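You operate a simulated robot arm through the tools that you are given. There is no shell and no other tool.

You run a simulated robot arm. Do the job below in one go: nothing can be reset, and whatever is moved stays where it is left.

Task
Clear the fault: switch off the machine the desk display names, reset, set speed 4 and air 6, then start.
Fine: leave the other controls as they are.

Only the result counts: the job must be done as asked and must still hold three seconds after the hand-in. Knocking over, shifting, dropping, spilling or breaking anything else fails it.

Robot
A 7-joint arm with a two-finger parallel gripper, fixed in place. Base frame: the origin is at the foot of the arm, x ahead of it, y to its left, z up; the work surface is at about z = 0.8. Readings come in m, degrees, newtons and seconds.
Its first joint turns from -166.0 to 166.0 degrees. Payload 4.4 kg.
The TCP is the grasp point between the finger pads, 0.023 m short of the fingertips. In the tool frame z runs along the fingers and y along their closing line. The gripper opens to 0.094 m. The fingers are 0.038 m wide and 0.01 m thick; the gripper's body (0.054 by 0.096 m) begins 0.039 m behind the TCP.
Orientation is that of the tool frame in the base frame, as [roll, pitch, yaw] about the fixed x, y, z axes, in that order (R = Rz(yaw) Ry(pitch) Rx(roll)). With the fingers straight down and closing along the base's y, the tool's x points along the base's -x, its y along +y and its z along -z.

Tools
- The arm moves only by the tool arm_command. Its argument "rows" is a list of rows, each a list of 3 entries, a list of its own where there are three numbers: the shift along the base's x, y, z in units of 30 mm (1.0 is 30 mm), then the turn, a rotation vector about the base's x, y, z in units of 8 degrees (1.0 is 8 degrees), then the opening, from 0 (shut) to 1 (fully open). In form: [[[dx, dy, dz], [wx, wy, wz], jaw], ...]. A call has 1 to 20 rows; each row shifts and turns the commanded pose from where the row before left it. A call with a number of a shift or a turn outside -1 to 1 is refused whole. A row lasts 0.2 s, in which the tool goes at most 0.05 m and 8.6 degrees; a call with a longer step from one row to the next is refused whole, and so is a gripper value outside its range. Where a pose cannot be reached the arm comes as near as it can. A force on the tool above 40 N (or 10 N above the force at the start of the call, whichever is more), or a blocked arm, ends the call early, and 0.2 s more pass. Each finger travels about 0.072 m/s and halts on what it meets, pressing with about 35 N; the grip force reading is that of the motor and also rises with nothing between the fingers. The clock runs only during rows and for 0.2 s after the last one: add rows that do not move to give the fingers time. The reply holds the time, the measured pose of the TCP, the force on the tool along the base axes, the opening and the grip force, in the units named above and with some noise, with the torque about the TCP (base axes, N m) and any sound that the robot's microphone picked up.
- Cameras (640 x 400 px; columns grow to the right, rows downward): "scene" is fixed at [0.2208, -0.6505, 1.5935]; the picture's right is [0.97, -0.25, 0.00], its down [-0.11, -0.41, -0.91] and it looks along [0.23, 0.88, -0.42] (base axes); focal length 339 px, centre (320, 200). "wrist" rides on the gripper at [0.086, 0.016, -0.074] in the tool frame; the picture's right is [-0.18, 0.98, 0.00], its down [-0.58, -0.11, -0.81] and it looks along [-0.79, -0.15, 0.59] (tool axes); focal length 243 px, centre (320, 200). There is no depth. A picture from a camera that has moved, and an enlarged one, comes with that camera's place and axes in the base frame and with its lens.
- camera(camera): a new picture of that camera. The clock stands still meanwhile.
- inspect(camera, box): a new picture of the part [left, top, right, bottom] of that camera's present view, enlarged. The clock stands still meanwhile.
- sign_off(): hands the job in; it is judged then, once.

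Places have to be worked out from the pictures, the camera data and where the tool is seen. Open the gripper and draw the arm clear of the work before you hand the job in, unless the task says otherwise.

The tools are called after "Request:" as name(argument=value, ...) on one line, values as JSON. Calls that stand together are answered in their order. arm_command: Moves the arm, as the interface text tells. Its arguments: {"type":"object","properties":{"rows":{"type":"array"}},"required":["rows"]} The other tools are called the same way: camera (camera) takes a picture; inspect (camera, box) takes an enlarged picture of a part of a camera's view; sign_off () hands the job in.

At the start:

```text
clock: 0.0
eef_pos: [0.7607, 0.2535, 1.3428]
orientation: [179.9, 0.1, 180.0]
contact_force: [-0.5, -0.1, -0.8]
ft_torque: [0.01, 0.01, -0.02]
finger_gap: 0.0939
grasp_force: 0.1
```

scene: 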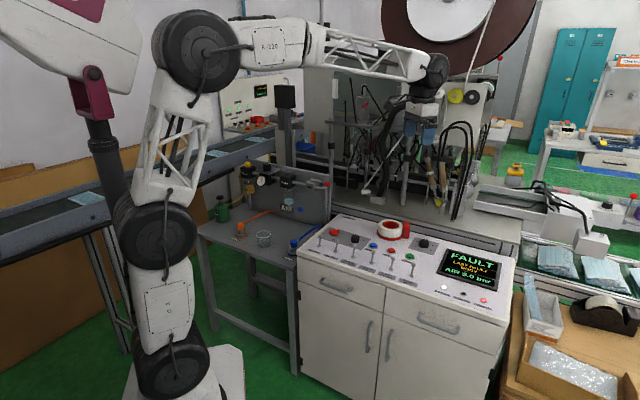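
wrist: 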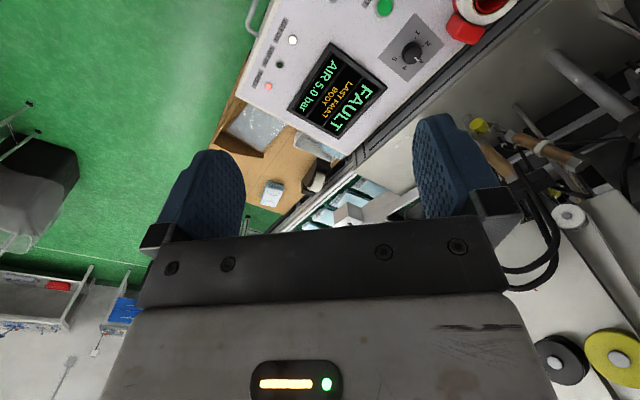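

I start by looking closely at the desk and the rest of the scene to read the labels and the display.

Request:
inspect(camera="scene", box=[300, 210, 420, 285])

Request:
inspect(camera="scene", box=[400, 220, 520, 320])

Request:
inspect(camera="scene", box=[190, 140, 340, 260])

Request:
inspect(camera="wrist", box=[220, 0, 520, 150])

```text
5.33 times, centred on (360, 248) of scene
camera zoom: at [0.2208, -0.6505, 1.5935], right [0.97, -0.25, 0.0], down [-0.11, -0.41, -0.91], along [0.23, 0.88, -0.42], focal length 1807 px, centre (107, -53)
```

zoom: 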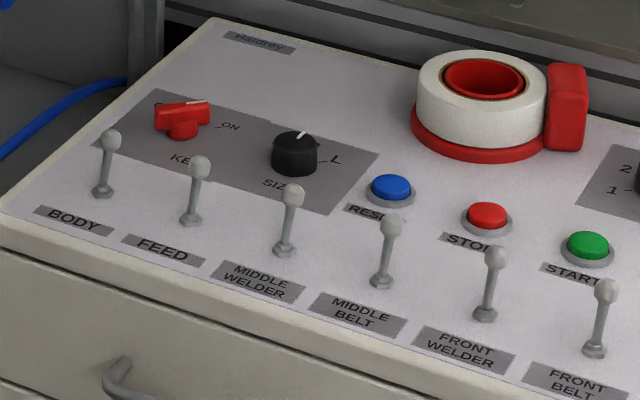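

```text
4.00 times, centred on (460, 270) of scene
camera zoom: at [0.2208, -0.6505, 1.5935], right [0.97, -0.25, 0.0], down [-0.11, -0.41, -0.91], along [0.23, 0.88, -0.42], focal length 1355 px, centre (-240, -80)
```

zoom: 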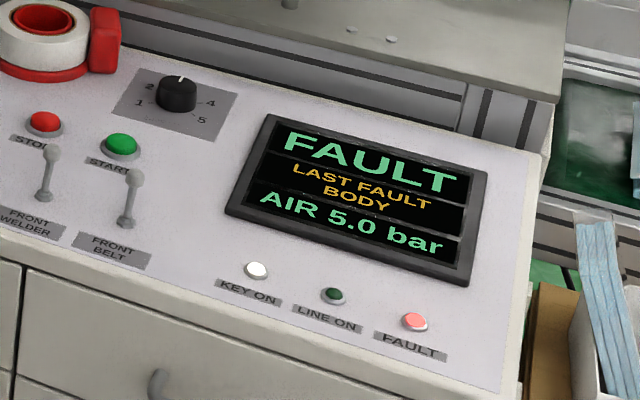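

```text
3.33 times, centred on (265, 200) of scene
camera zoom: at [0.2208, -0.6505, 1.5935], right [0.97, -0.25, 0.0], down [-0.11, -0.41, -0.91], along [0.23, 0.88, -0.42], focal length 1129 px, centre (503, 200)
```

zoom: 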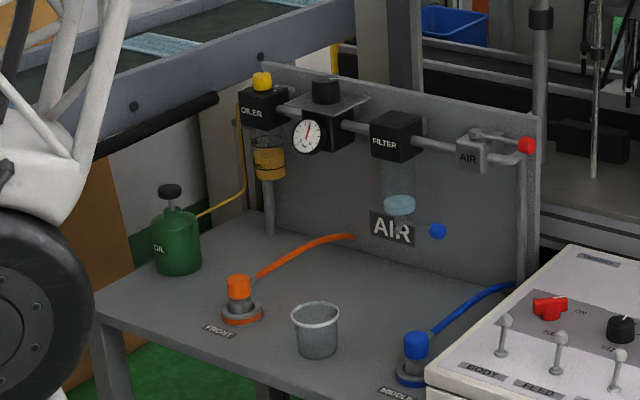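

```text
2.13 times, centred on (370, 75) of wrist
camera zoom: at [0.6741, 0.2691, 1.4175], right [0.18, 0.98, 0.0], down [0.58, -0.11, 0.81], along [0.79, -0.15, -0.59], focal length 518 px, centre (213, 467)
```

zoom: 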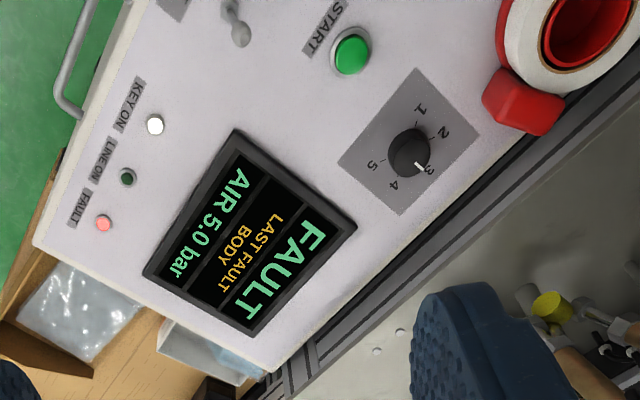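

The display names BODY as the last fault, air reads 5.0 bar, and the speed dial seems to be at 3. The desk sits about 45° to the base, so I move the wrist camera back and turn it to face the desk squarely for closer views.

Request:
arm_command(rows=[[[-0.863, 0.129, -0.397], [0, 0, 0.469], 1], [[-0.863, 0.129, -0.397], [0, 0, 0.469], 1], [[-0.863, 0.129, -0.397], [0, 0, 0.469], 1], [[-0.863, 0.129, -0.397], [0, 0, 0.469], 1], [[-0.863, 0.129, -0.397], [0, 0, 0.469], 1], [[-0.863, 0.129, -0.397], [0, 0, 0.469], 1], [[-0.863, 0.129, -0.397], [0, 0, 0.469], 1], [[-0.863, 0.129, -0.397], [0, 0, 0.469], 1], [[-0.863, 0.129, -0.397], [0, 0, 0.469], 1], [[-0.863, 0.129, -0.397], [0, 0, 0.469], 1], [[-0.863, 0.129, -0.397], [0, 0, 0.469], 1], [[-0.863, 0.129, -0.397], [0, 0, 0.469], 1]])

```text
clock: 2.6
eef_pos: [0.4498, 0.3, 1.2007]
orientation: [179.9, 0.0, -135.0]
contact_force: [-0.2, 0.1, -0.7]
ft_torque: [-0.01, 0.02, -0.01]
finger_gap: 0.0943
grasp_force: 0.0
```

The arm reached the pose. Now I look through the wrist camera.

Request:
camera(camera="wrist")

Request:
camera(camera="scene")

```text
taken
camera wrist: at [0.3763, 0.25, 1.2743], right [-0.57, 0.82, 0.0], down [0.49, 0.33, 0.81], along [0.66, 0.46, -0.59], focal length 243 px, centre (320, 200)
```

wrist: 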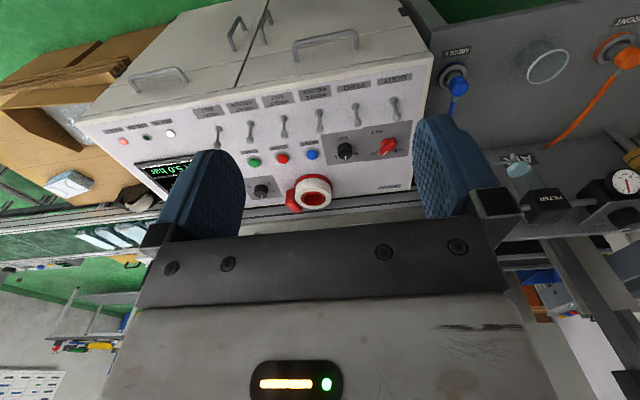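

```text
taken
```

scene: 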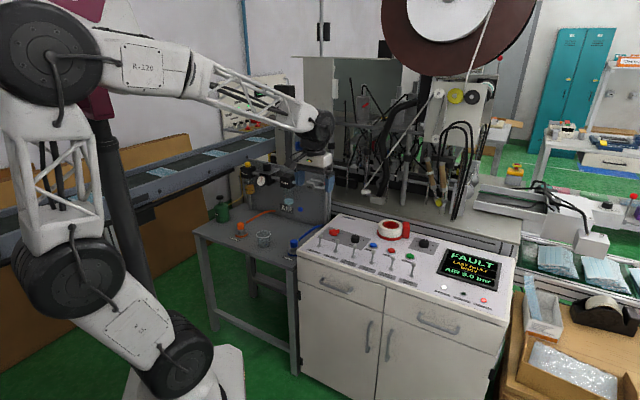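

The wrist view, which is upside down, shows the whole desk. I enlarge the levers, the buttons, the dial and the air panel.

Request:
inspect(camera="wrist", box=[200, 60, 440, 210])

Request:
inspect(camera="wrist", box=[440, 0, 640, 240])

Request:
inspect(camera="scene", box=[300, 215, 390, 275])

Request:
inspect(camera="scene", box=[230, 160, 340, 230])

```text
2.67 times, centred on (320, 135) of wrist
camera zoom: at [0.3763, 0.25, 1.2743], right [-0.57, 0.82, 0.0], down [0.49, 0.33, 0.81], along [0.66, 0.46, -0.59], focal length 647 px, centre (320, 373)
```

zoom: 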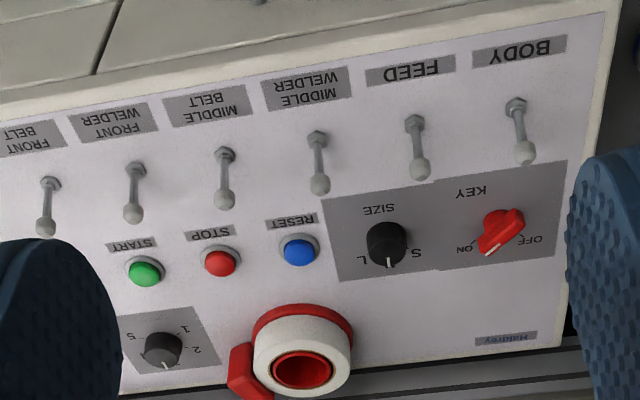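

```text
1.67 times, centred on (540, 120) of wrist
camera zoom: at [0.3763, 0.25, 1.2743], right [-0.57, 0.82, 0.0], down [0.49, 0.33, 0.81], along [0.66, 0.46, -0.59], focal length 404 px, centre (-47, 333)
```

zoom: 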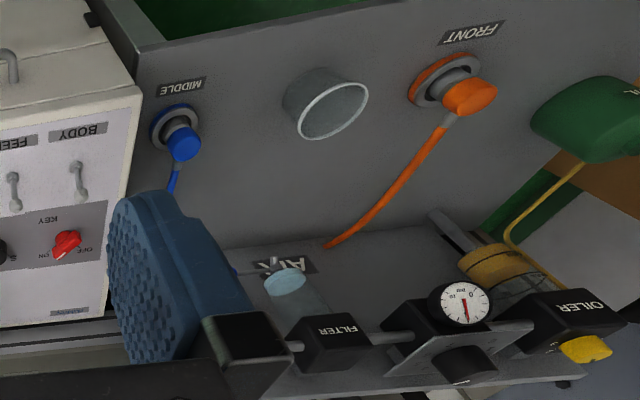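

```text
6.67 times, centred on (345, 245) of scene
camera zoom: at [0.2208, -0.6505, 1.5935], right [0.97, -0.25, 0.0], down [-0.11, -0.41, -0.91], along [0.23, 0.88, -0.42], focal length 2258 px, centre (153, -100)
```

zoom: 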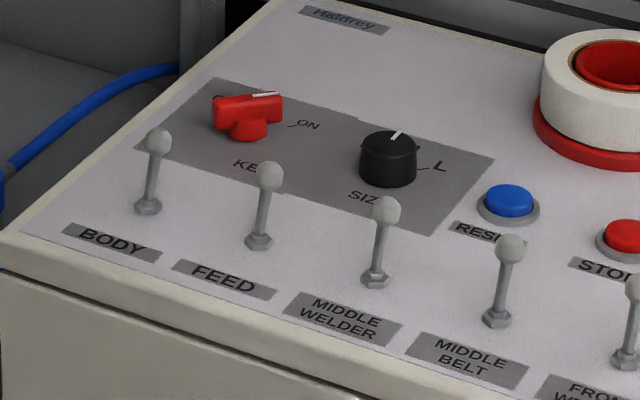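

```text
5.71 times, centred on (285, 195) of scene
camera zoom: at [0.2208, -0.6505, 1.5935], right [0.97, -0.25, 0.0], down [-0.11, -0.41, -0.91], along [0.23, 0.88, -0.42], focal length 1936 px, centre (520, 229)
```

zoom: 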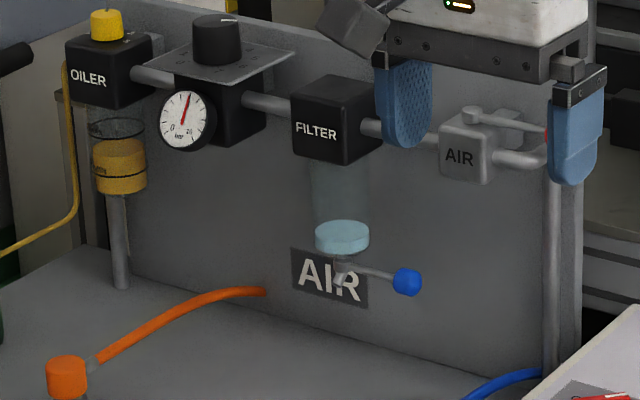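

All six levers tip to the back, which I take as ON, and the key is at ON. The speed dial and the air knob are both far from the base, about 1.05 m. Before working close to the air panel I move the wrist camera in front of it to locate the valve handle, gauge and knob.

Request:
arm_command(rows=[[[-0.661, 0.739, 0.276], [0, 0, 0], 1], [[-0.661, 0.739, 0.276], [0, 0, 0], 1], [[-0.661, 0.739, 0.276], [0, 0, 0], 1], [[-0.661, 0.739, 0.276], [0, 0, 0], 1], [[-0.661, 0.739, 0.276], [0, 0, 0], 1], [[-0.661, 0.739, 0.276], [0, 0, 0], 1], [[-0.661, 0.739, 0.276], [0, 0, 0], 1], [[-0.661, 0.739, 0.276], [0, 0, 0], 1], [[-0.661, 0.739, 0.276], [0, 0, 0], 1], [[-0.661, 0.739, 0.276], [0, 0, 0], 1], [[-0.661, 0.739, 0.276], [0, 0, 0], 1], [[-0.661, 0.739, 0.276], [0, 0, 0], 1]])

Request:
camera(camera="wrist")

Request:
camera(camera="scene")

```text
clock: 5.2
eef_pos: [0.212, 0.5652, 1.2993]
orientation: [179.9, 0.1, -135.0]
contact_force: [0.0, 0.1, -0.8]
ft_torque: [-0.04, 0.01, -0.02]
finger_gap: 0.0938
grasp_force: 0.0
```

```text
taken
camera wrist: at [0.1387, 0.5165, 1.3742], right [-0.56, 0.83, 0.0], down [0.49, 0.33, 0.81], along [0.67, 0.46, -0.59], focal length 243 px, centre (320, 200)
```

wrist: 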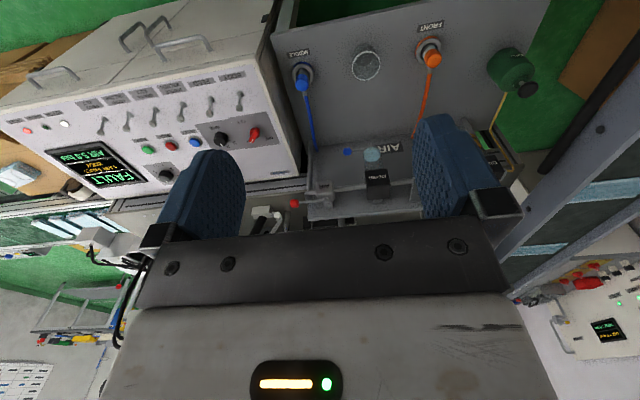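

```text
taken
```

scene: 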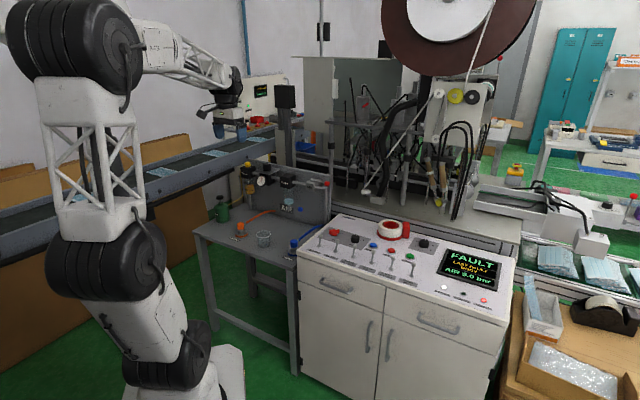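

This view shows the panel, with the red valve handle near (295, 203) and the filter near (377, 178). The regulator is hidden behind a finger, so I enlarge both views.

Request:
inspect(camera="wrist", box=[250, 100, 530, 240])

Request:
inspect(camera="scene", box=[235, 155, 345, 225])

Request:
inspect(camera="wrist", box=[60, 70, 320, 220])

```text
2.29 times, centred on (390, 170) of wrist
camera zoom: at [0.1387, 0.5165, 1.3742], right [-0.56, 0.83, 0.0], down [0.49, 0.33, 0.81], along [0.67, 0.46, -0.59], focal length 555 px, centre (160, 269)
```

zoom: 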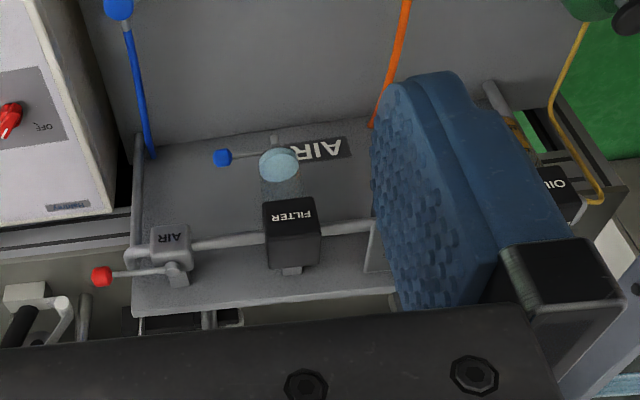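

```text
5.71 times, centred on (290, 190) of scene
camera zoom: at [0.2208, -0.6505, 1.5935], right [0.97, -0.25, 0.0], down [-0.11, -0.41, -0.91], along [0.23, 0.88, -0.42], focal length 1936 px, centre (491, 257)
```

zoom: 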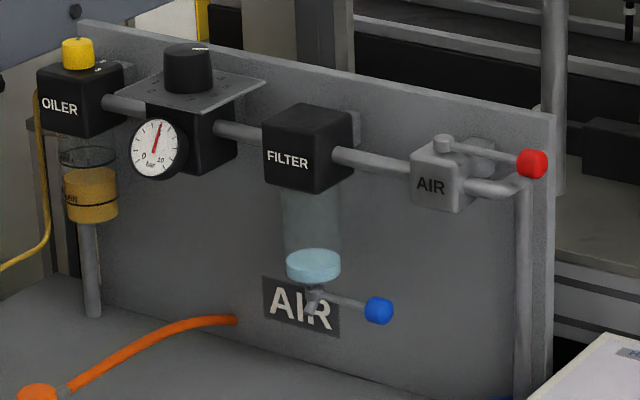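

```text
2.46 times, centred on (190, 145) of wrist
camera zoom: at [0.1387, 0.5165, 1.3742], right [-0.56, 0.83, 0.0], down [0.49, 0.33, 0.81], along [0.67, 0.46, -0.59], focal length 597 px, centre (640, 335)
```

zoom: 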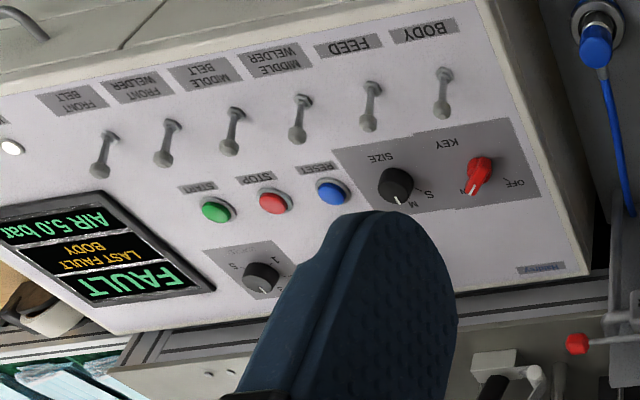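

The valve handle is at about (0.626, 0.767, 0.99), well clear of the BODY lever. The regulator knob is estimated at (0.37, 1.0, 1.02), so I shift the camera left to see it between the fingers.

Request:
arm_command(rows=[[[-0.354, 0.768, -0.122], [0, 0, 0], 1], [[-0.354, 0.768, -0.122], [0, 0, 0], 1], [[-0.354, 0.768, -0.122], [0, 0, 0], 1], [[-0.354, 0.768, -0.122], [0, 0, 0], 1], [[-0.354, 0.768, -0.122], [0, 0, 0], 1], [[-0.354, 0.768, -0.122], [0, 0, 0], 1], [[-0.354, 0.768, -0.122], [0, 0, 0], 1], [[-0.354, 0.768, -0.122], [0, 0, 0], 1]])

Request:
camera(camera="wrist")

Request:
inspect(camera="wrist", box=[250, 120, 410, 220])

```text
clock: 7.0
eef_pos: [0.1289, 0.7476, 1.278]
orientation: [179.7, 0.4, -135.2]
contact_force: [-0.7, 0.3, -0.5]
ft_torque: [0.0, -0.02, 0.01]
finger_gap: 0.0939
grasp_force: 0.1
```

```text
taken
camera wrist: at [0.0562, 0.6974, 1.3513], right [-0.56, 0.83, 0.01], down [0.49, 0.33, 0.81], along [0.67, 0.46, -0.59], focal length 243 px, centre (320, 200)
```

wrist: 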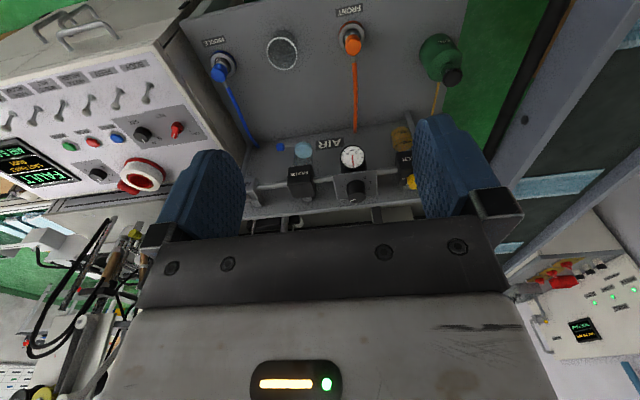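

```text
4.00 times, centred on (330, 170) of wrist
camera zoom: at [0.0562, 0.6974, 1.3513], right [-0.56, 0.83, 0.01], down [0.49, 0.33, 0.81], along [0.67, 0.46, -0.59], focal length 970 px, centre (280, 320)
```

zoom: 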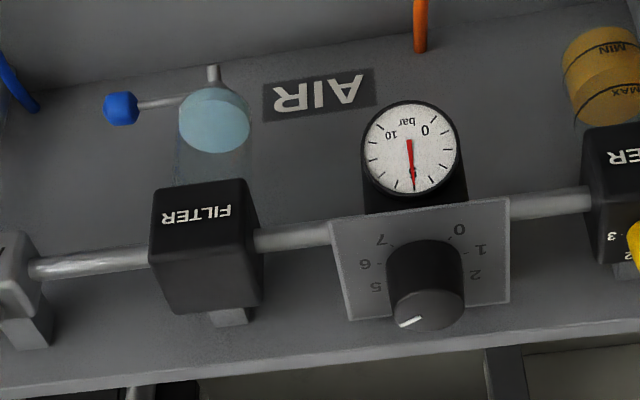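

The measured pose is a few millimetres off the command, so I check the scene for contact before going on. The regulator scale appears to run from 0 to 7, with the knob pointer and the gauge near 5.

Request:
camera(camera="scene")

Request:
inspect(camera="wrist", box=[325, 140, 389, 204])

Request:
arm_command(rows=[[[0, 0, 0], [0, 0, 0], 1], [[0, 0, 0], [0, 0, 0], 1]])

```text
taken
```

scene: 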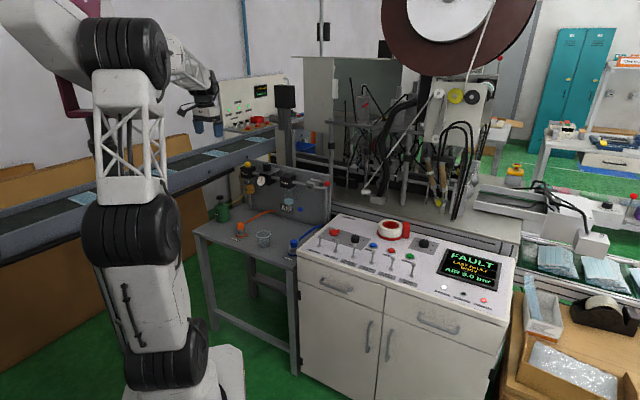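

```text
6.25 times, centred on (357, 172) of wrist
camera zoom: at [0.0562, 0.6974, 1.3513], right [-0.56, 0.83, 0.01], down [0.49, 0.33, 0.81], along [0.67, 0.46, -0.59], focal length 1516 px, centre (89, 375)
```

zoom: 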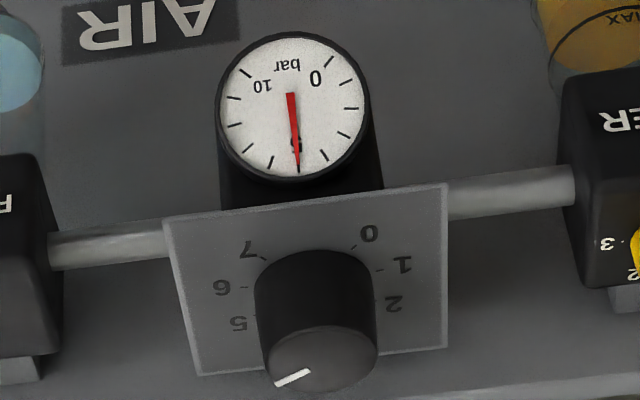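

```text
clock: 7.6
eef_pos: [0.1286, 0.7475, 1.2769]
orientation: [179.7, 0.3, -135.1]
contact_force: [0.1, -0.3, -0.4]
ft_torque: [0.03, -0.01, -0.01]
finger_gap: 0.0941
grasp_force: 0.1
```

The offset stays about 8 mm, so something may be limiting the arm. I inspect the upper left of the scene to see whether the elbow touches anything.

Request:
inspect(camera="scene", box=[0, 0, 240, 150])

```text
2.67 times, centred on (120, 75) of scene
camera zoom: at [0.2208, -0.6505, 1.5935], right [0.97, -0.25, 0.0], down [-0.11, -0.41, -0.91], along [0.23, 0.88, -0.42], focal length 903 px, centre (853, 533)
```

zoom: 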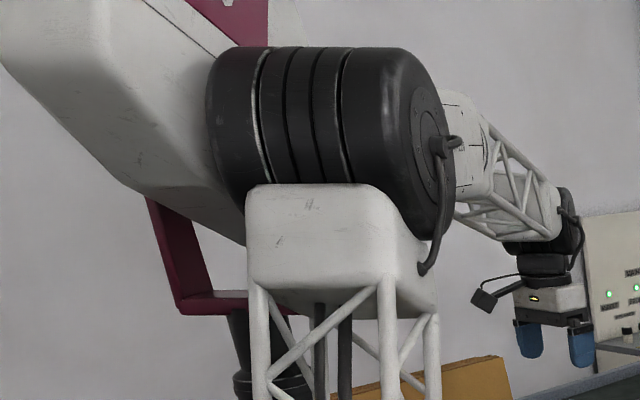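

The elbow may be brushing the white fixture behind it, so I leave this pose. I move to a hover just behind the BODY lever with the gripper closed.

Request:
arm_command(rows=[[[0.811, -0.302, -0.606], [0, 0, 0], 0], [[0.811, -0.302, -0.606], [0, 0, 0], 0], [[0.811, -0.302, -0.606], [0, 0, 0], 0], [[0.811, -0.302, -0.606], [0, 0, 0], 0], [[0.811, -0.302, -0.606], [0, 0, 0], 0], [[0.811, -0.302, -0.606], [0, 0, 0], 0], [[0.811, -0.302, -0.606], [0, 0, 0], 0], [[0.811, -0.302, -0.606], [0, 0, 0], 0], [[0.811, -0.302, -0.606], [0, 0, 0], 0], [[0.811, -0.302, -0.606], [0, 0, 0], 0], [[0.811, -0.302, -0.606], [0, 0, 0], 0], [[0.811, -0.302, -0.606], [0, 0, 0], 0], [[0.811, -0.302, -0.606], [0, 0, 0], 0], [[0.811, -0.302, -0.606], [0, 0, 0], 0], [[0.811, -0.302, -0.606], [0, 0, 0], 0], [[0.811, -0.302, -0.606], [0, 0, 0], 0], [[0.811, -0.302, -0.606], [0, 0, 0], 0], [[0.811, -0.302, -0.606], [0, 0, 0], 0]])

Request:
camera(camera="wrist")

Request:
camera(camera="scene")

```text
clock: 11.4
eef_pos: [0.5644, 0.5868, 0.9433]
orientation: [-180.0, -0.1, -135.1]
contact_force: [0.3, -0.1, 0.5]
ft_torque: [0.0, 0.07, 0.01]
finger_gap: 0.0002
grasp_force: 34.9
```

```text
taken
camera wrist: at [0.4917, 0.5366, 1.0172], right [-0.56, 0.83, 0.0], down [0.49, 0.33, 0.81], along [0.67, 0.46, -0.59], focal length 243 px, centre (320, 200)
```

wrist: 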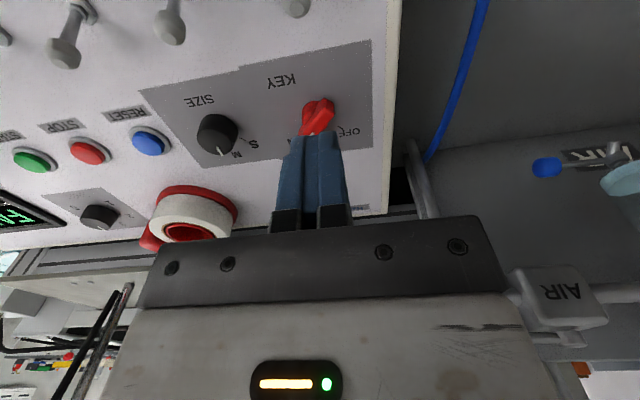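

```text
taken
```

scene: 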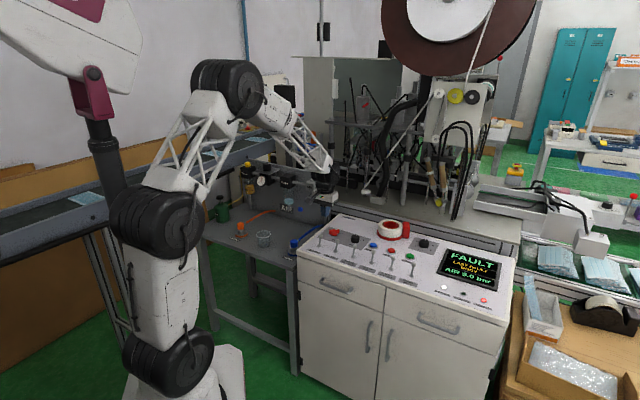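

The white fixture is where it was at the start. The BODY lever shows at the top edge of the wrist view, so I enlarge it to check the alignment.

Request:
inspect(camera="wrist", box=[220, 0, 380, 160])

Request:
inspect(camera="scene", box=[295, 180, 375, 260])

```text
2.50 times, centred on (300, 80) of wrist
camera zoom: at [0.4917, 0.5366, 1.0172], right [-0.56, 0.83, 0.0], down [0.49, 0.33, 0.81], along [0.67, 0.46, -0.59], focal length 606 px, centre (370, 500)
```

zoom: 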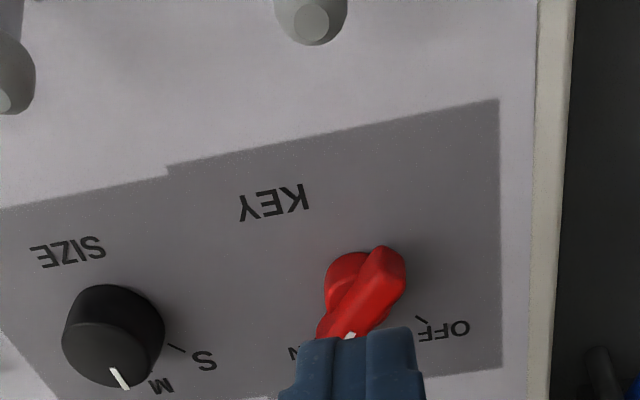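

```text
5.00 times, centred on (335, 220) of scene
camera zoom: at [0.2208, -0.6505, 1.5935], right [0.97, -0.25, 0.0], down [-0.11, -0.41, -0.91], along [0.23, 0.88, -0.42], focal length 1694 px, centre (245, 100)
```

zoom: 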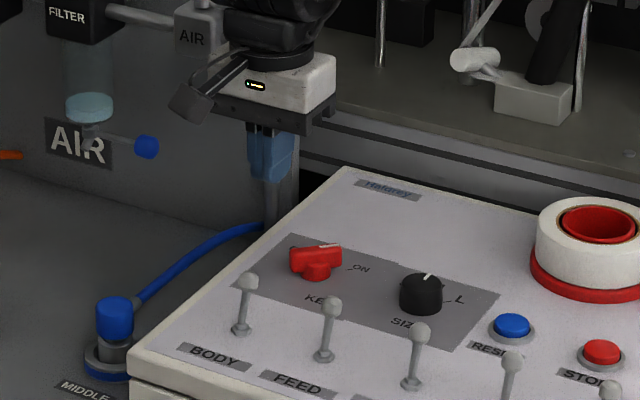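

The lever ball is at about (0.540, 0.555, 0.84) and the key handle is behind it. I lower the closed fingers into the gap between them, with the tips at about z = 0.832.

Request:
arm_command(rows=[[[0, -0.267, 0], [0, 0, 0], 0], [[0, 0, -0.735], [0, 0, 0], 0], [[0, 0, -0.735], [0, 0, 0], 0], [[0, 0, -0.735], [0, 0, 0], 0], [[0, 0, -0.735], [0, 0, 0], 0], [[0, 0, 0], [0, 0, 0], 0]])

Request:
camera(camera="wrist")

Request:
inspect(camera="scene", box=[295, 200, 365, 270])

```text
clock: 12.8
eef_pos: [0.5634, 0.5789, 0.8546]
orientation: [179.9, 0.0, -135.0]
contact_force: [0.2, 0.9, 0.0]
ft_torque: [-0.01, -0.03, 0.01]
finger_gap: 0.0
grasp_force: 35.0
```

```text
taken
camera wrist: at [0.492, 0.5289, 0.929], right [-0.56, 0.83, 0.0], down [0.49, 0.33, 0.81], along [0.67, 0.46, -0.59], focal length 243 px, centre (320, 200)
```

wrist: 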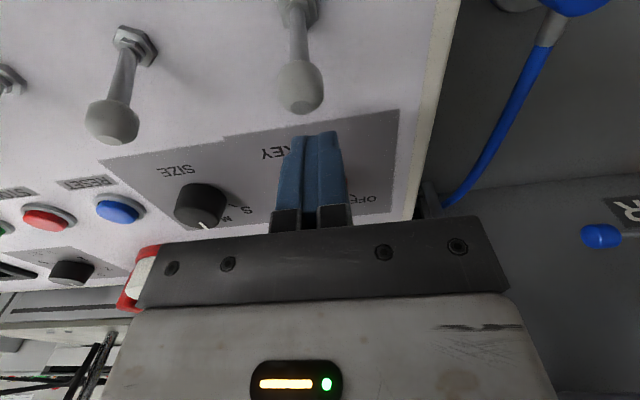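

```text
5.71 times, centred on (330, 235) of scene
camera zoom: at [0.2208, -0.6505, 1.5935], right [0.97, -0.25, 0.0], down [-0.11, -0.41, -0.91], along [0.23, 0.88, -0.42], focal length 1936 px, centre (263, 0)
```

zoom: 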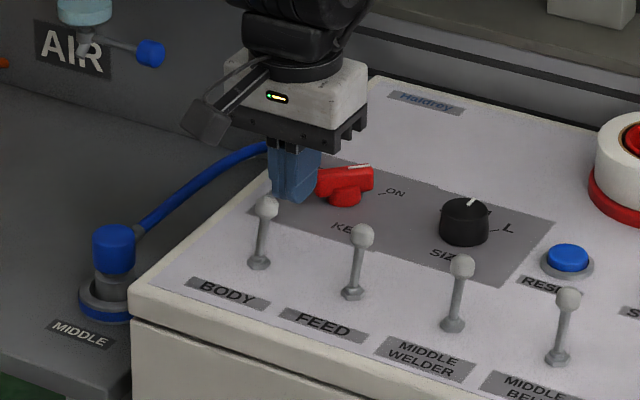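

The fingers are behind the BODY lever and lined up to within about 2 mm. I pull them forward slowly, toward the robot, to tip the lever.

Request:
arm_command(rows=[[[-0.15, -0.15, 0], [0, 0, 0], 0], [[-0.15, -0.15, 0], [0, 0, 0], 0], [[-0.15, -0.15, 0], [0, 0, 0], 0], [[-0.15, -0.15, 0], [0, 0, 0], 0], [[0, 0, 0], [0, 0, 0], 0]])

Request:
camera(camera="wrist")

```text
clock: 14.0
eef_pos: [0.5475, 0.5606, 0.8559]
orientation: [180.0, -0.1, -135.0]
contact_force: [1.1, -0.7, -0.7]
ft_torque: [-0.03, -0.06, 0.01]
finger_gap: 0.0001
grasp_force: 35.2
```

```text
taken
camera wrist: at [0.4744, 0.5109, 0.9289], right [-0.56, 0.83, 0.0], down [0.49, 0.33, 0.81], along [0.67, 0.46, -0.59], focal length 243 px, centre (320, 200)
```

wrist: 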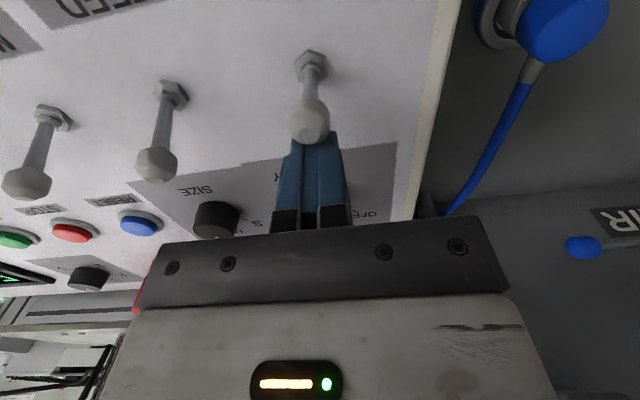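

The ball is now against the fingers and tipping. I continue forward in small steps.

Request:
arm_command(rows=[[[-0.12, -0.12, 0], [0, 0, 0], 0], [[-0.12, -0.12, 0], [0, 0, 0], 0], [[-0.12, -0.12, 0], [0, 0, 0], 0], [[0, 0, 0], [0, 0, 0], 0]])

Request:
camera(camera="wrist")

Request:
inspect(camera="scene", box=[295, 200, 365, 270])

```text
clock: 14.9
eef_pos: [0.5384, 0.5517, 0.8558]
orientation: [180.0, 0.3, -135.0]
contact_force: [11.2, 12.7, -5.9]
ft_torque: [0.22, -0.19, -0.03]
finger_gap: 0.0
grasp_force: 34.8
stopped in row 4: the force on the tool passed its limit at 44 N (the readings are from after the stop); the commanded pose is now the measured one
```

```text
taken
camera wrist: at [0.4652, 0.5015, 0.9297], right [-0.56, 0.83, 0.0], down [0.49, 0.33, 0.81], along [0.67, 0.46, -0.59], focal length 243 px, centre (320, 200)
```

wrist: 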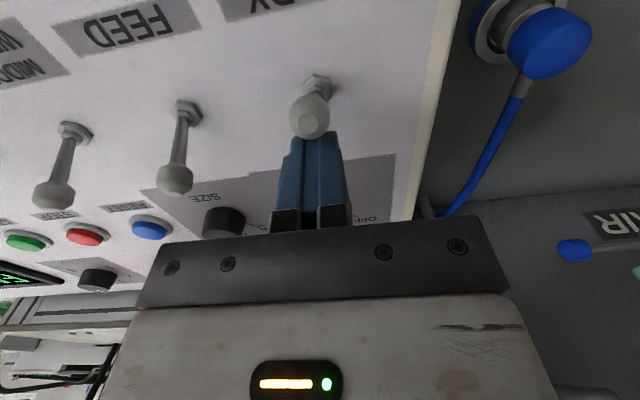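

```text
5.71 times, centred on (330, 235) of scene
camera zoom: at [0.2208, -0.6505, 1.5935], right [0.97, -0.25, 0.0], down [-0.11, -0.41, -0.91], along [0.23, 0.88, -0.42], focal length 1936 px, centre (263, 0)
```

zoom: 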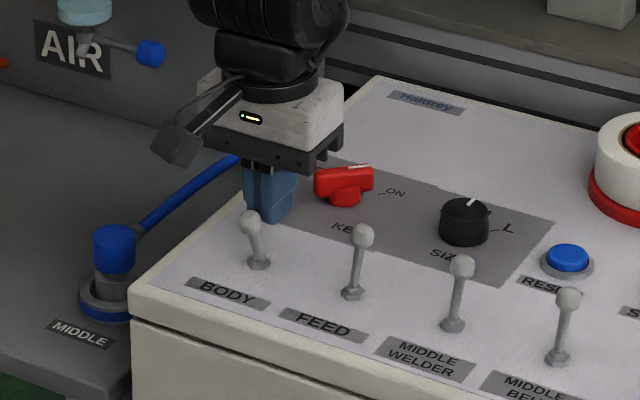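

The lever now tips to the front and the force rose, so it is at its stop. I back off a little, lift clear, and check that it stays.

Request:
arm_command(rows=[[[0.15, 0.15, 0], [0, 0, 0], 0], [[0.25, 0.25, 0], [0, 0, 0], 0], [[0.25, 0.25, 0], [0, 0, 0], 0], [[0, 0, 0.8], [0, 0, 0], 0], [[0, 0, 0.8], [0, 0, 0], 0], [[0, 0, 0.8], [0, 0, 0], 0], [[0, 0, 0.8], [0, 0, 0], 0]])

Request:
inspect(camera="scene", box=[295, 200, 365, 270])

Request:
inspect(camera="scene", box=[400, 220, 520, 320])

```text
clock: 16.5
eef_pos: [0.5583, 0.5716, 0.9513]
orientation: [179.9, 0.2, -135.0]
contact_force: [0.9, -0.1, -0.3]
ft_torque: [-0.01, 0.01, 0.0]
finger_gap: 0.0002
grasp_force: 34.9
```

```text
5.71 times, centred on (330, 235) of scene
camera zoom: at [0.2208, -0.6505, 1.5935], right [0.97, -0.25, 0.0], down [-0.11, -0.41, -0.91], along [0.23, 0.88, -0.42], focal length 1936 px, centre (263, 0)
```

zoom: 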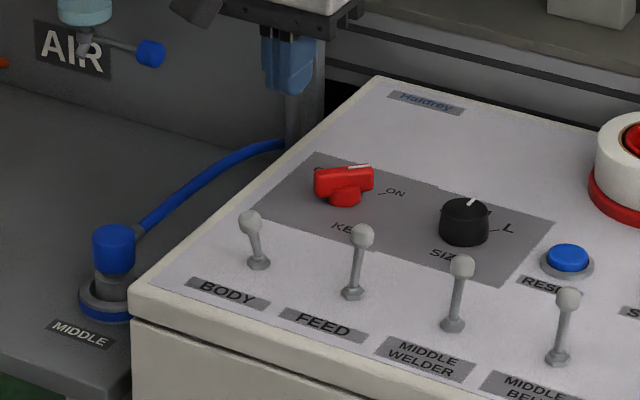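

```text
4.00 times, centred on (460, 270) of scene
camera zoom: at [0.2208, -0.6505, 1.5935], right [0.97, -0.25, 0.0], down [-0.11, -0.41, -0.91], along [0.23, 0.88, -0.42], focal length 1355 px, centre (-240, -80)
```

zoom: 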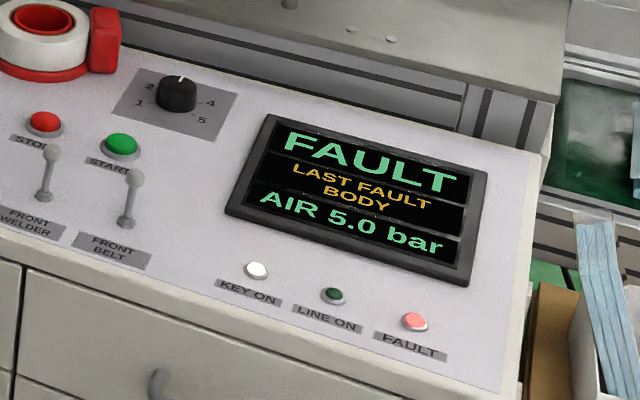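

BODY is off and the lever stays put. Next I hover the closed fingers over the blue RESET button, estimated at (0.749, 0.482, 0.81).

Request:
arm_command(rows=[[[0.795, -0.373, -0.125], [0, 0, 0], 0], [[0.795, -0.373, -0.125], [0, 0, 0], 0], [[0.795, -0.373, -0.125], [0, 0, 0], 0], [[0.795, -0.373, -0.125], [0, 0, 0], 0], [[0.795, -0.373, -0.125], [0, 0, 0], 0], [[0.795, -0.373, -0.125], [0, 0, 0], 0], [[0.795, -0.373, -0.125], [0, 0, 0], 0], [[0.795, -0.373, -0.125], [0, 0, 0], 0], [[0, 0, 0], [0, 0, 0], 0]])

Request:
camera(camera="wrist")

Request:
inspect(camera="scene", box=[330, 190, 430, 270])

```text
clock: 18.5
eef_pos: [0.7486, 0.4812, 0.9202]
orientation: [180.0, 0.2, -135.0]
contact_force: [0.3, -0.6, 0.4]
ft_torque: [-0.04, -0.02, -0.01]
finger_gap: 0.0
grasp_force: 34.9
```

```text
taken
camera wrist: at [0.6757, 0.4309, 0.9948], right [-0.56, 0.83, 0.0], down [0.49, 0.33, 0.81], along [0.67, 0.46, -0.59], focal length 243 px, centre (320, 200)
```

wrist: 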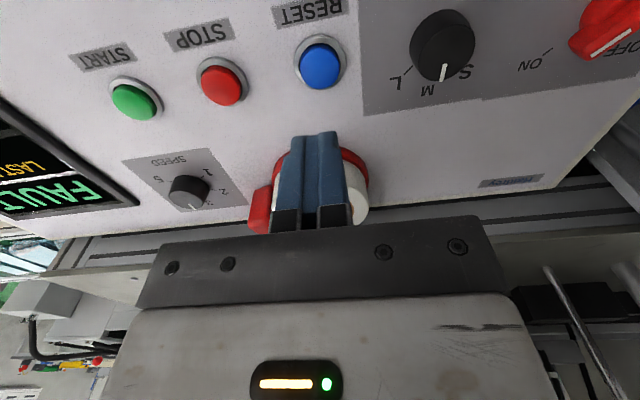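

```text
5.00 times, centred on (380, 230) of scene
camera zoom: at [0.2208, -0.6505, 1.5935], right [0.97, -0.25, 0.0], down [-0.11, -0.41, -0.91], along [0.23, 0.88, -0.42], focal length 1694 px, centre (20, 50)
```

zoom: 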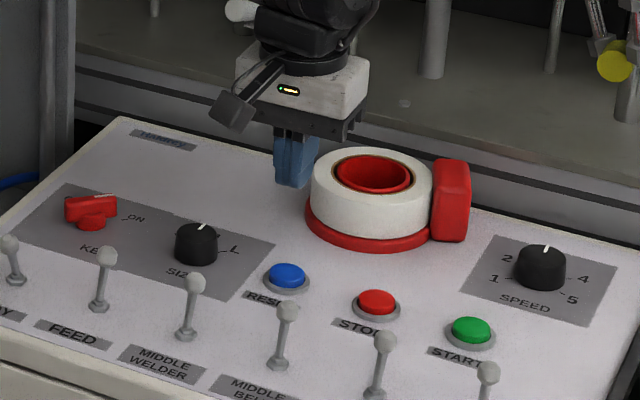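

RESET lines up with the tool, so I go straight down and press slowly, with the force limit as a guard.

Request:
arm_command(rows=[[[0, 0, -0.667], [0, 0, 0], 0], [[0, 0, -0.667], [0, 0, 0], 0], [[0, 0, -0.667], [0, 0, 0], 0], [[0, 0, -0.667], [0, 0, 0], 0], [[0, 0, -0.08], [0, 0, 0], 0], [[0, 0, -0.08], [0, 0, 0], 0], [[0, 0, -0.08], [0, 0, 0], 0], [[0, 0, -0.08], [0, 0, 0], 0], [[0, 0, -0.08], [0, 0, 0], 0], [[0, 0, 0], [0, 0, 0], 0]])

Request:
inspect(camera="scene", box=[400, 220, 520, 320])

Request:
camera(camera="wrist")

```text
clock: 20.7
eef_pos: [0.749, 0.481, 0.8305]
orientation: [-180.0, 0.2, -135.0]
contact_force: [-4.7, -1.6, 13.2]
ft_torque: [-0.08, 0.14, 0.01]
finger_gap: 0.0
grasp_force: 35.0
heard: click
```

```text
4.00 times, centred on (460, 270) of scene
camera zoom: at [0.2208, -0.6505, 1.5935], right [0.97, -0.25, 0.0], down [-0.11, -0.41, -0.91], along [0.23, 0.88, -0.42], focal length 1355 px, centre (-240, -80)
```

zoom: 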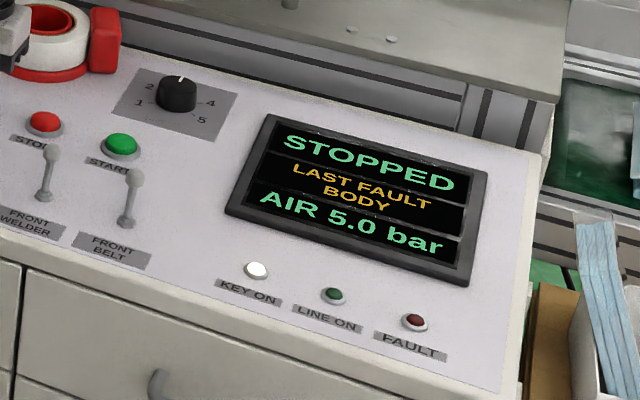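

```text
taken
camera wrist: at [0.6756, 0.4311, 0.9036], right [-0.56, 0.83, 0.0], down [0.49, 0.33, 0.81], along [0.67, 0.46, -0.59], focal length 243 px, centre (320, 200)
```

wrist: 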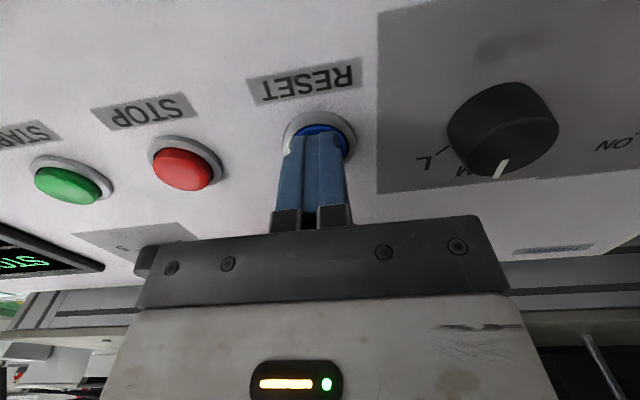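

RESET clicked, the display reads STOPPED and the FAULT lamp is off. I lift off and move toward the speed dial. It lies beyond the straight-down reach, so I tilt the tool outward about 24° to test the reach and get a better view.

Request:
arm_command(rows=[[[0, 0, 0.5], [0, 0, 0], 0], [[0, 0, 1], [0, 0, 0], 0], [[0, 0, 1], [0, 0, 0], 0], [[0, 0, 1], [0, 0, 0], 0], [[0, 0, 1], [0, 0, 0], 0], [[0, 0, 0.9], [0, 0, 0], 0.3], [[0.5, -0.3, 0], [0.3, -0.3, 0], 0.5], [[0.5, -0.3, 0], [0.3, -0.3, 0], 0.6], [[0.5, -0.3, 0], [0.3, -0.3, 0], 0.6], [[0.5, -0.3, 0], [0.3, -0.3, 0], 0.6], [[0.5, -0.3, 0], [0.3, -0.3, 0], 0.6], [[0.5, -0.3, 0], [0.3, -0.3, 0], 0.6], [[0.5, -0.3, 0], [0.3, -0.3, 0], 0.6], [[0, 0, 0], [0, 0, 0], 0.6]])

Request:
camera(camera="wrist")

Request:
camera(camera="scene")

```text
clock: 23.7
eef_pos: [0.8543, 0.4169, 0.9908]
orientation: [180.0, 24.0, -134.9]
contact_force: [-0.2, -0.5, 0.1]
ft_torque: [0.02, -0.02, 0.01]
finger_gap: 0.0564
grasp_force: 0.0
```

```text
taken
camera wrist: at [0.7651, 0.3514, 1.0234], right [-0.58, 0.81, 0.08], down [0.22, 0.07, 0.97], along [0.79, 0.58, -0.22], focal length 243 px, centre (320, 200)
```

wrist: 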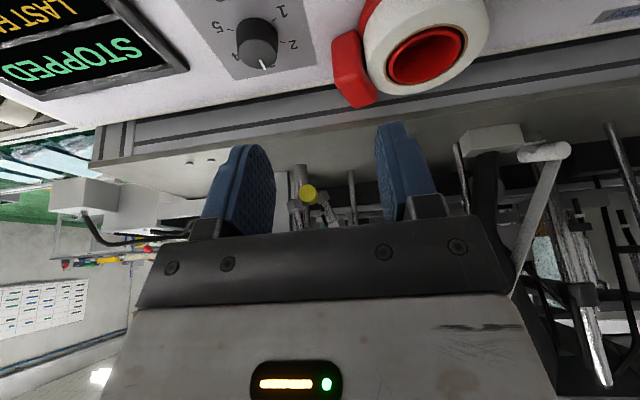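

```text
taken
```

scene: 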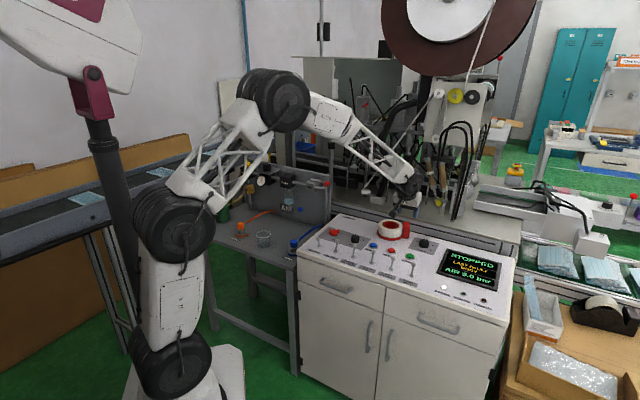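

The tilted pose is reached exactly. I enlarge the dial to measure its position, size and scale angles.

Request:
inspect(camera="wrist", box=[180, 0, 340, 100])

Request:
inspect(camera="scene", box=[380, 210, 450, 260])

```text
4.00 times, centred on (260, 50) of wrist
camera zoom: at [0.7651, 0.3514, 1.0234], right [-0.58, 0.81, 0.08], down [0.22, 0.07, 0.97], along [0.79, 0.58, -0.22], focal length 970 px, centre (560, 800)
```

zoom: 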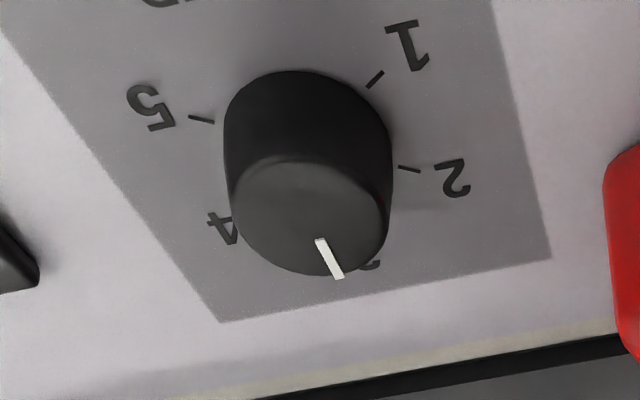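

```text
8.00 times, centred on (415, 235) of scene
camera zoom: at [0.2208, -0.6505, 1.5935], right [0.97, -0.25, 0.0], down [-0.11, -0.41, -0.91], along [0.23, 0.88, -0.42], focal length 2710 px, centre (-440, -80)
```

zoom: 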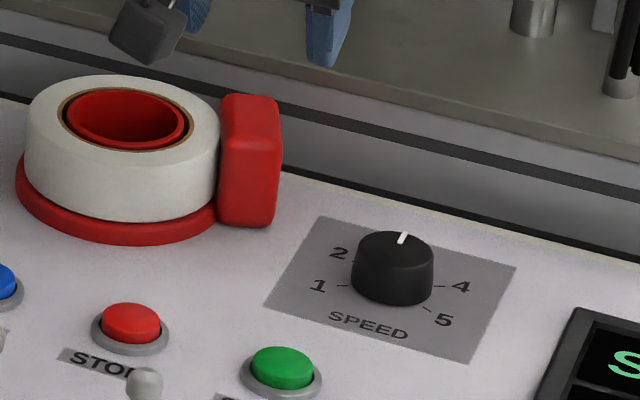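

The dial centre is at about (0.960, 0.431) with its top near z = 0.823, a diameter of about 39 mm and a step of about 55°. I hover above it with the tool turned to the start heading, to check reach.

Request:
arm_command(rows=[[[0.587, 0.078, -0.45], [0, 0, 0.146], 0.65], [[0.587, 0.078, -0.45], [0, 0, 0.146], 0.65], [[0.587, 0.078, -0.45], [0, 0, 0.146], 0.65], [[0.587, 0.078, -0.45], [0, 0, 0.146], 0.65], [[0.587, 0.078, -0.45], [0, 0, 0.146], 0.65], [[0.587, 0.078, -0.45], [0, 0, 0.146], 0.65], [[0, 0, 0], [0, 0, 0], 0.65]])

Request:
camera(camera="wrist")

Request:
inspect(camera="scene", box=[365, 180, 485, 270])

```text
clock: 25.3
eef_pos: [0.9597, 0.4315, 0.9104]
orientation: [180.0, 23.9, -128.0]
contact_force: [-0.2, 0.2, 0.7]
ft_torque: [0.01, -0.02, 0.0]
finger_gap: 0.0611
grasp_force: 0.0
```

```text
taken
camera wrist: at [0.8783, 0.3551, 0.9427], right [-0.67, 0.74, 0.08], down [0.21, 0.09, 0.97], along [0.71, 0.67, -0.22], focal length 243 px, centre (320, 200)
```

wrist: 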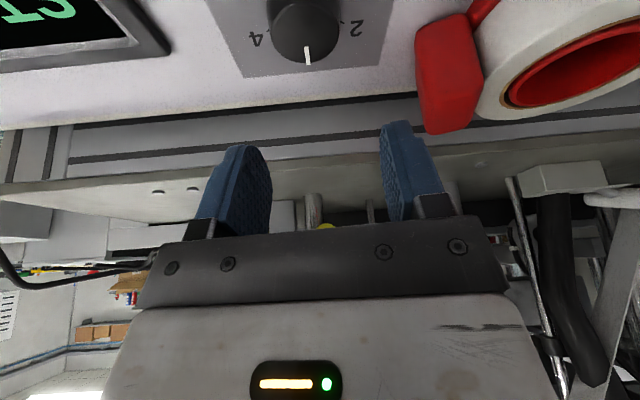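

```text
4.44 times, centred on (425, 225) of scene
camera zoom: at [0.2208, -0.6505, 1.5935], right [0.97, -0.25, 0.0], down [-0.11, -0.41, -0.91], along [0.23, 0.88, -0.42], focal length 1506 px, centre (-147, 89)
```

zoom: 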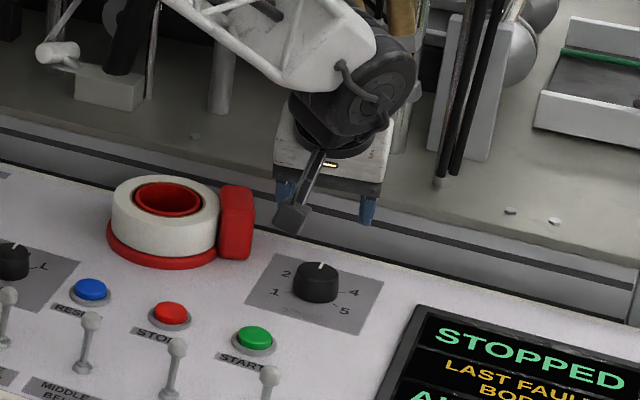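

The hover was reached and the tape dispenser is clear. I enlarge the dial once more to centre over it.

Request:
inspect(camera="wrist", box=[230, 0, 390, 100])

```text
4.00 times, centred on (310, 50) of wrist
camera zoom: at [0.8783, 0.3551, 0.9427], right [-0.67, 0.74, 0.08], down [0.21, 0.09, 0.97], along [0.71, 0.67, -0.22], focal length 970 px, centre (360, 800)
```

zoom: 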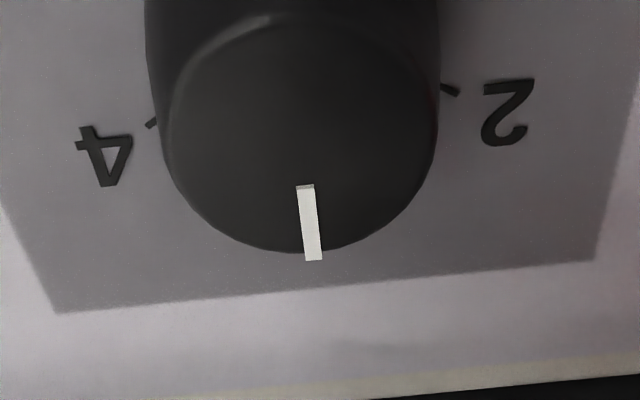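

The measured dial centre (0.960, 0.4305) matches the tool position, so I lower the open fingers around the knob.

Request:
arm_command(rows=[[[0, 0, -0.65], [0, 0, 0], 0.65], [[0, 0, -0.65], [0, 0, 0], 0.65], [[0, 0, -0.65], [0, 0, 0], 0.65], [[0, 0, -0.65], [0, 0, 0], 0.65], [[0, 0, 0], [0, 0, 0], 0.65]])

Request:
camera(camera="wrist")

Request:
inspect(camera="scene", box=[365, 190, 485, 280])

```text
clock: 26.5
eef_pos: [0.9593, 0.4292, 0.8315]
orientation: [179.9, 24.0, -127.9]
contact_force: [-0.1, 0.2, 0.3]
ft_torque: [-0.01, 0.0, -0.01]
finger_gap: 0.061
grasp_force: 0.2
```

```text
taken
camera wrist: at [0.8785, 0.3547, 0.8644], right [-0.67, 0.74, 0.07], down [0.21, 0.09, 0.97], along [0.71, 0.67, -0.22], focal length 243 px, centre (320, 200)
```

wrist: 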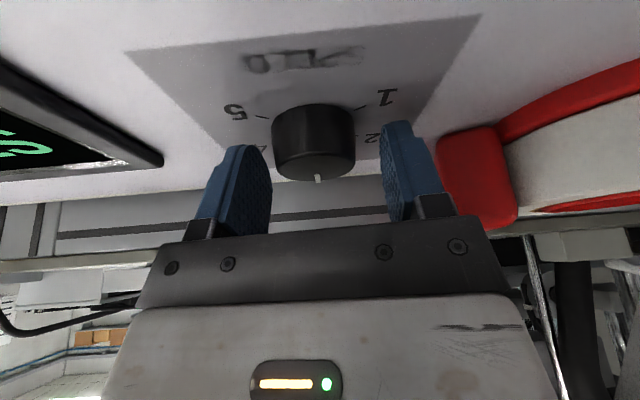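

```text
4.44 times, centred on (425, 235) of scene
camera zoom: at [0.2208, -0.6505, 1.5935], right [0.97, -0.25, 0.0], down [-0.11, -0.41, -0.91], along [0.23, 0.88, -0.42], focal length 1506 px, centre (-147, 44)
```

zoom: 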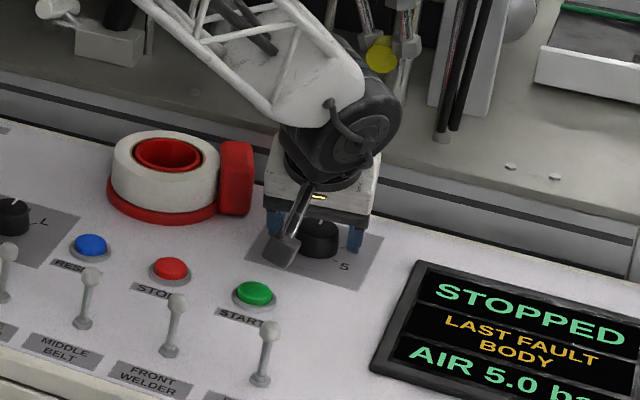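

The knob sits centred between the pads. I close on it and read the gap.

Request:
arm_command(rows=[[[0, 0, 0], [0, 0, 0], 0.3], [[0, 0, 0], [0, 0, 0], 0.3], [[0, 0, 0], [0, 0, 0], 0.3]])

Request:
camera(camera="wrist")

```text
clock: 27.3
eef_pos: [0.9587, 0.4282, 0.8318]
orientation: [-180.0, 24.0, -128.2]
contact_force: [30.3, -26.0, -8.0]
ft_torque: [-0.75, -0.87, -0.07]
finger_gap: 0.0402
grasp_force: 44.6
```

```text
taken
camera wrist: at [0.8794, 0.3533, 0.8644], right [-0.67, 0.74, 0.07], down [0.21, 0.09, 0.97], along [0.71, 0.67, -0.22], focal length 243 px, centre (320, 200)
```

wrist: 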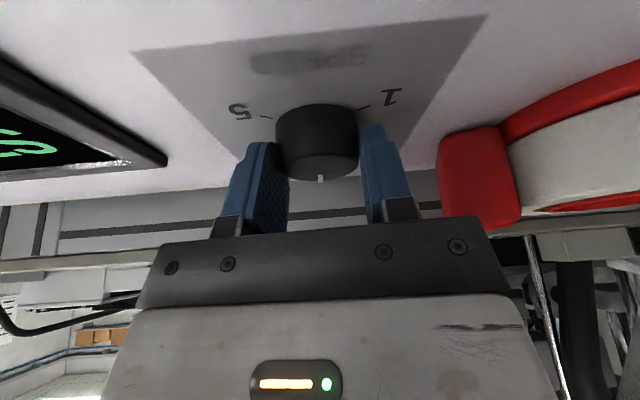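

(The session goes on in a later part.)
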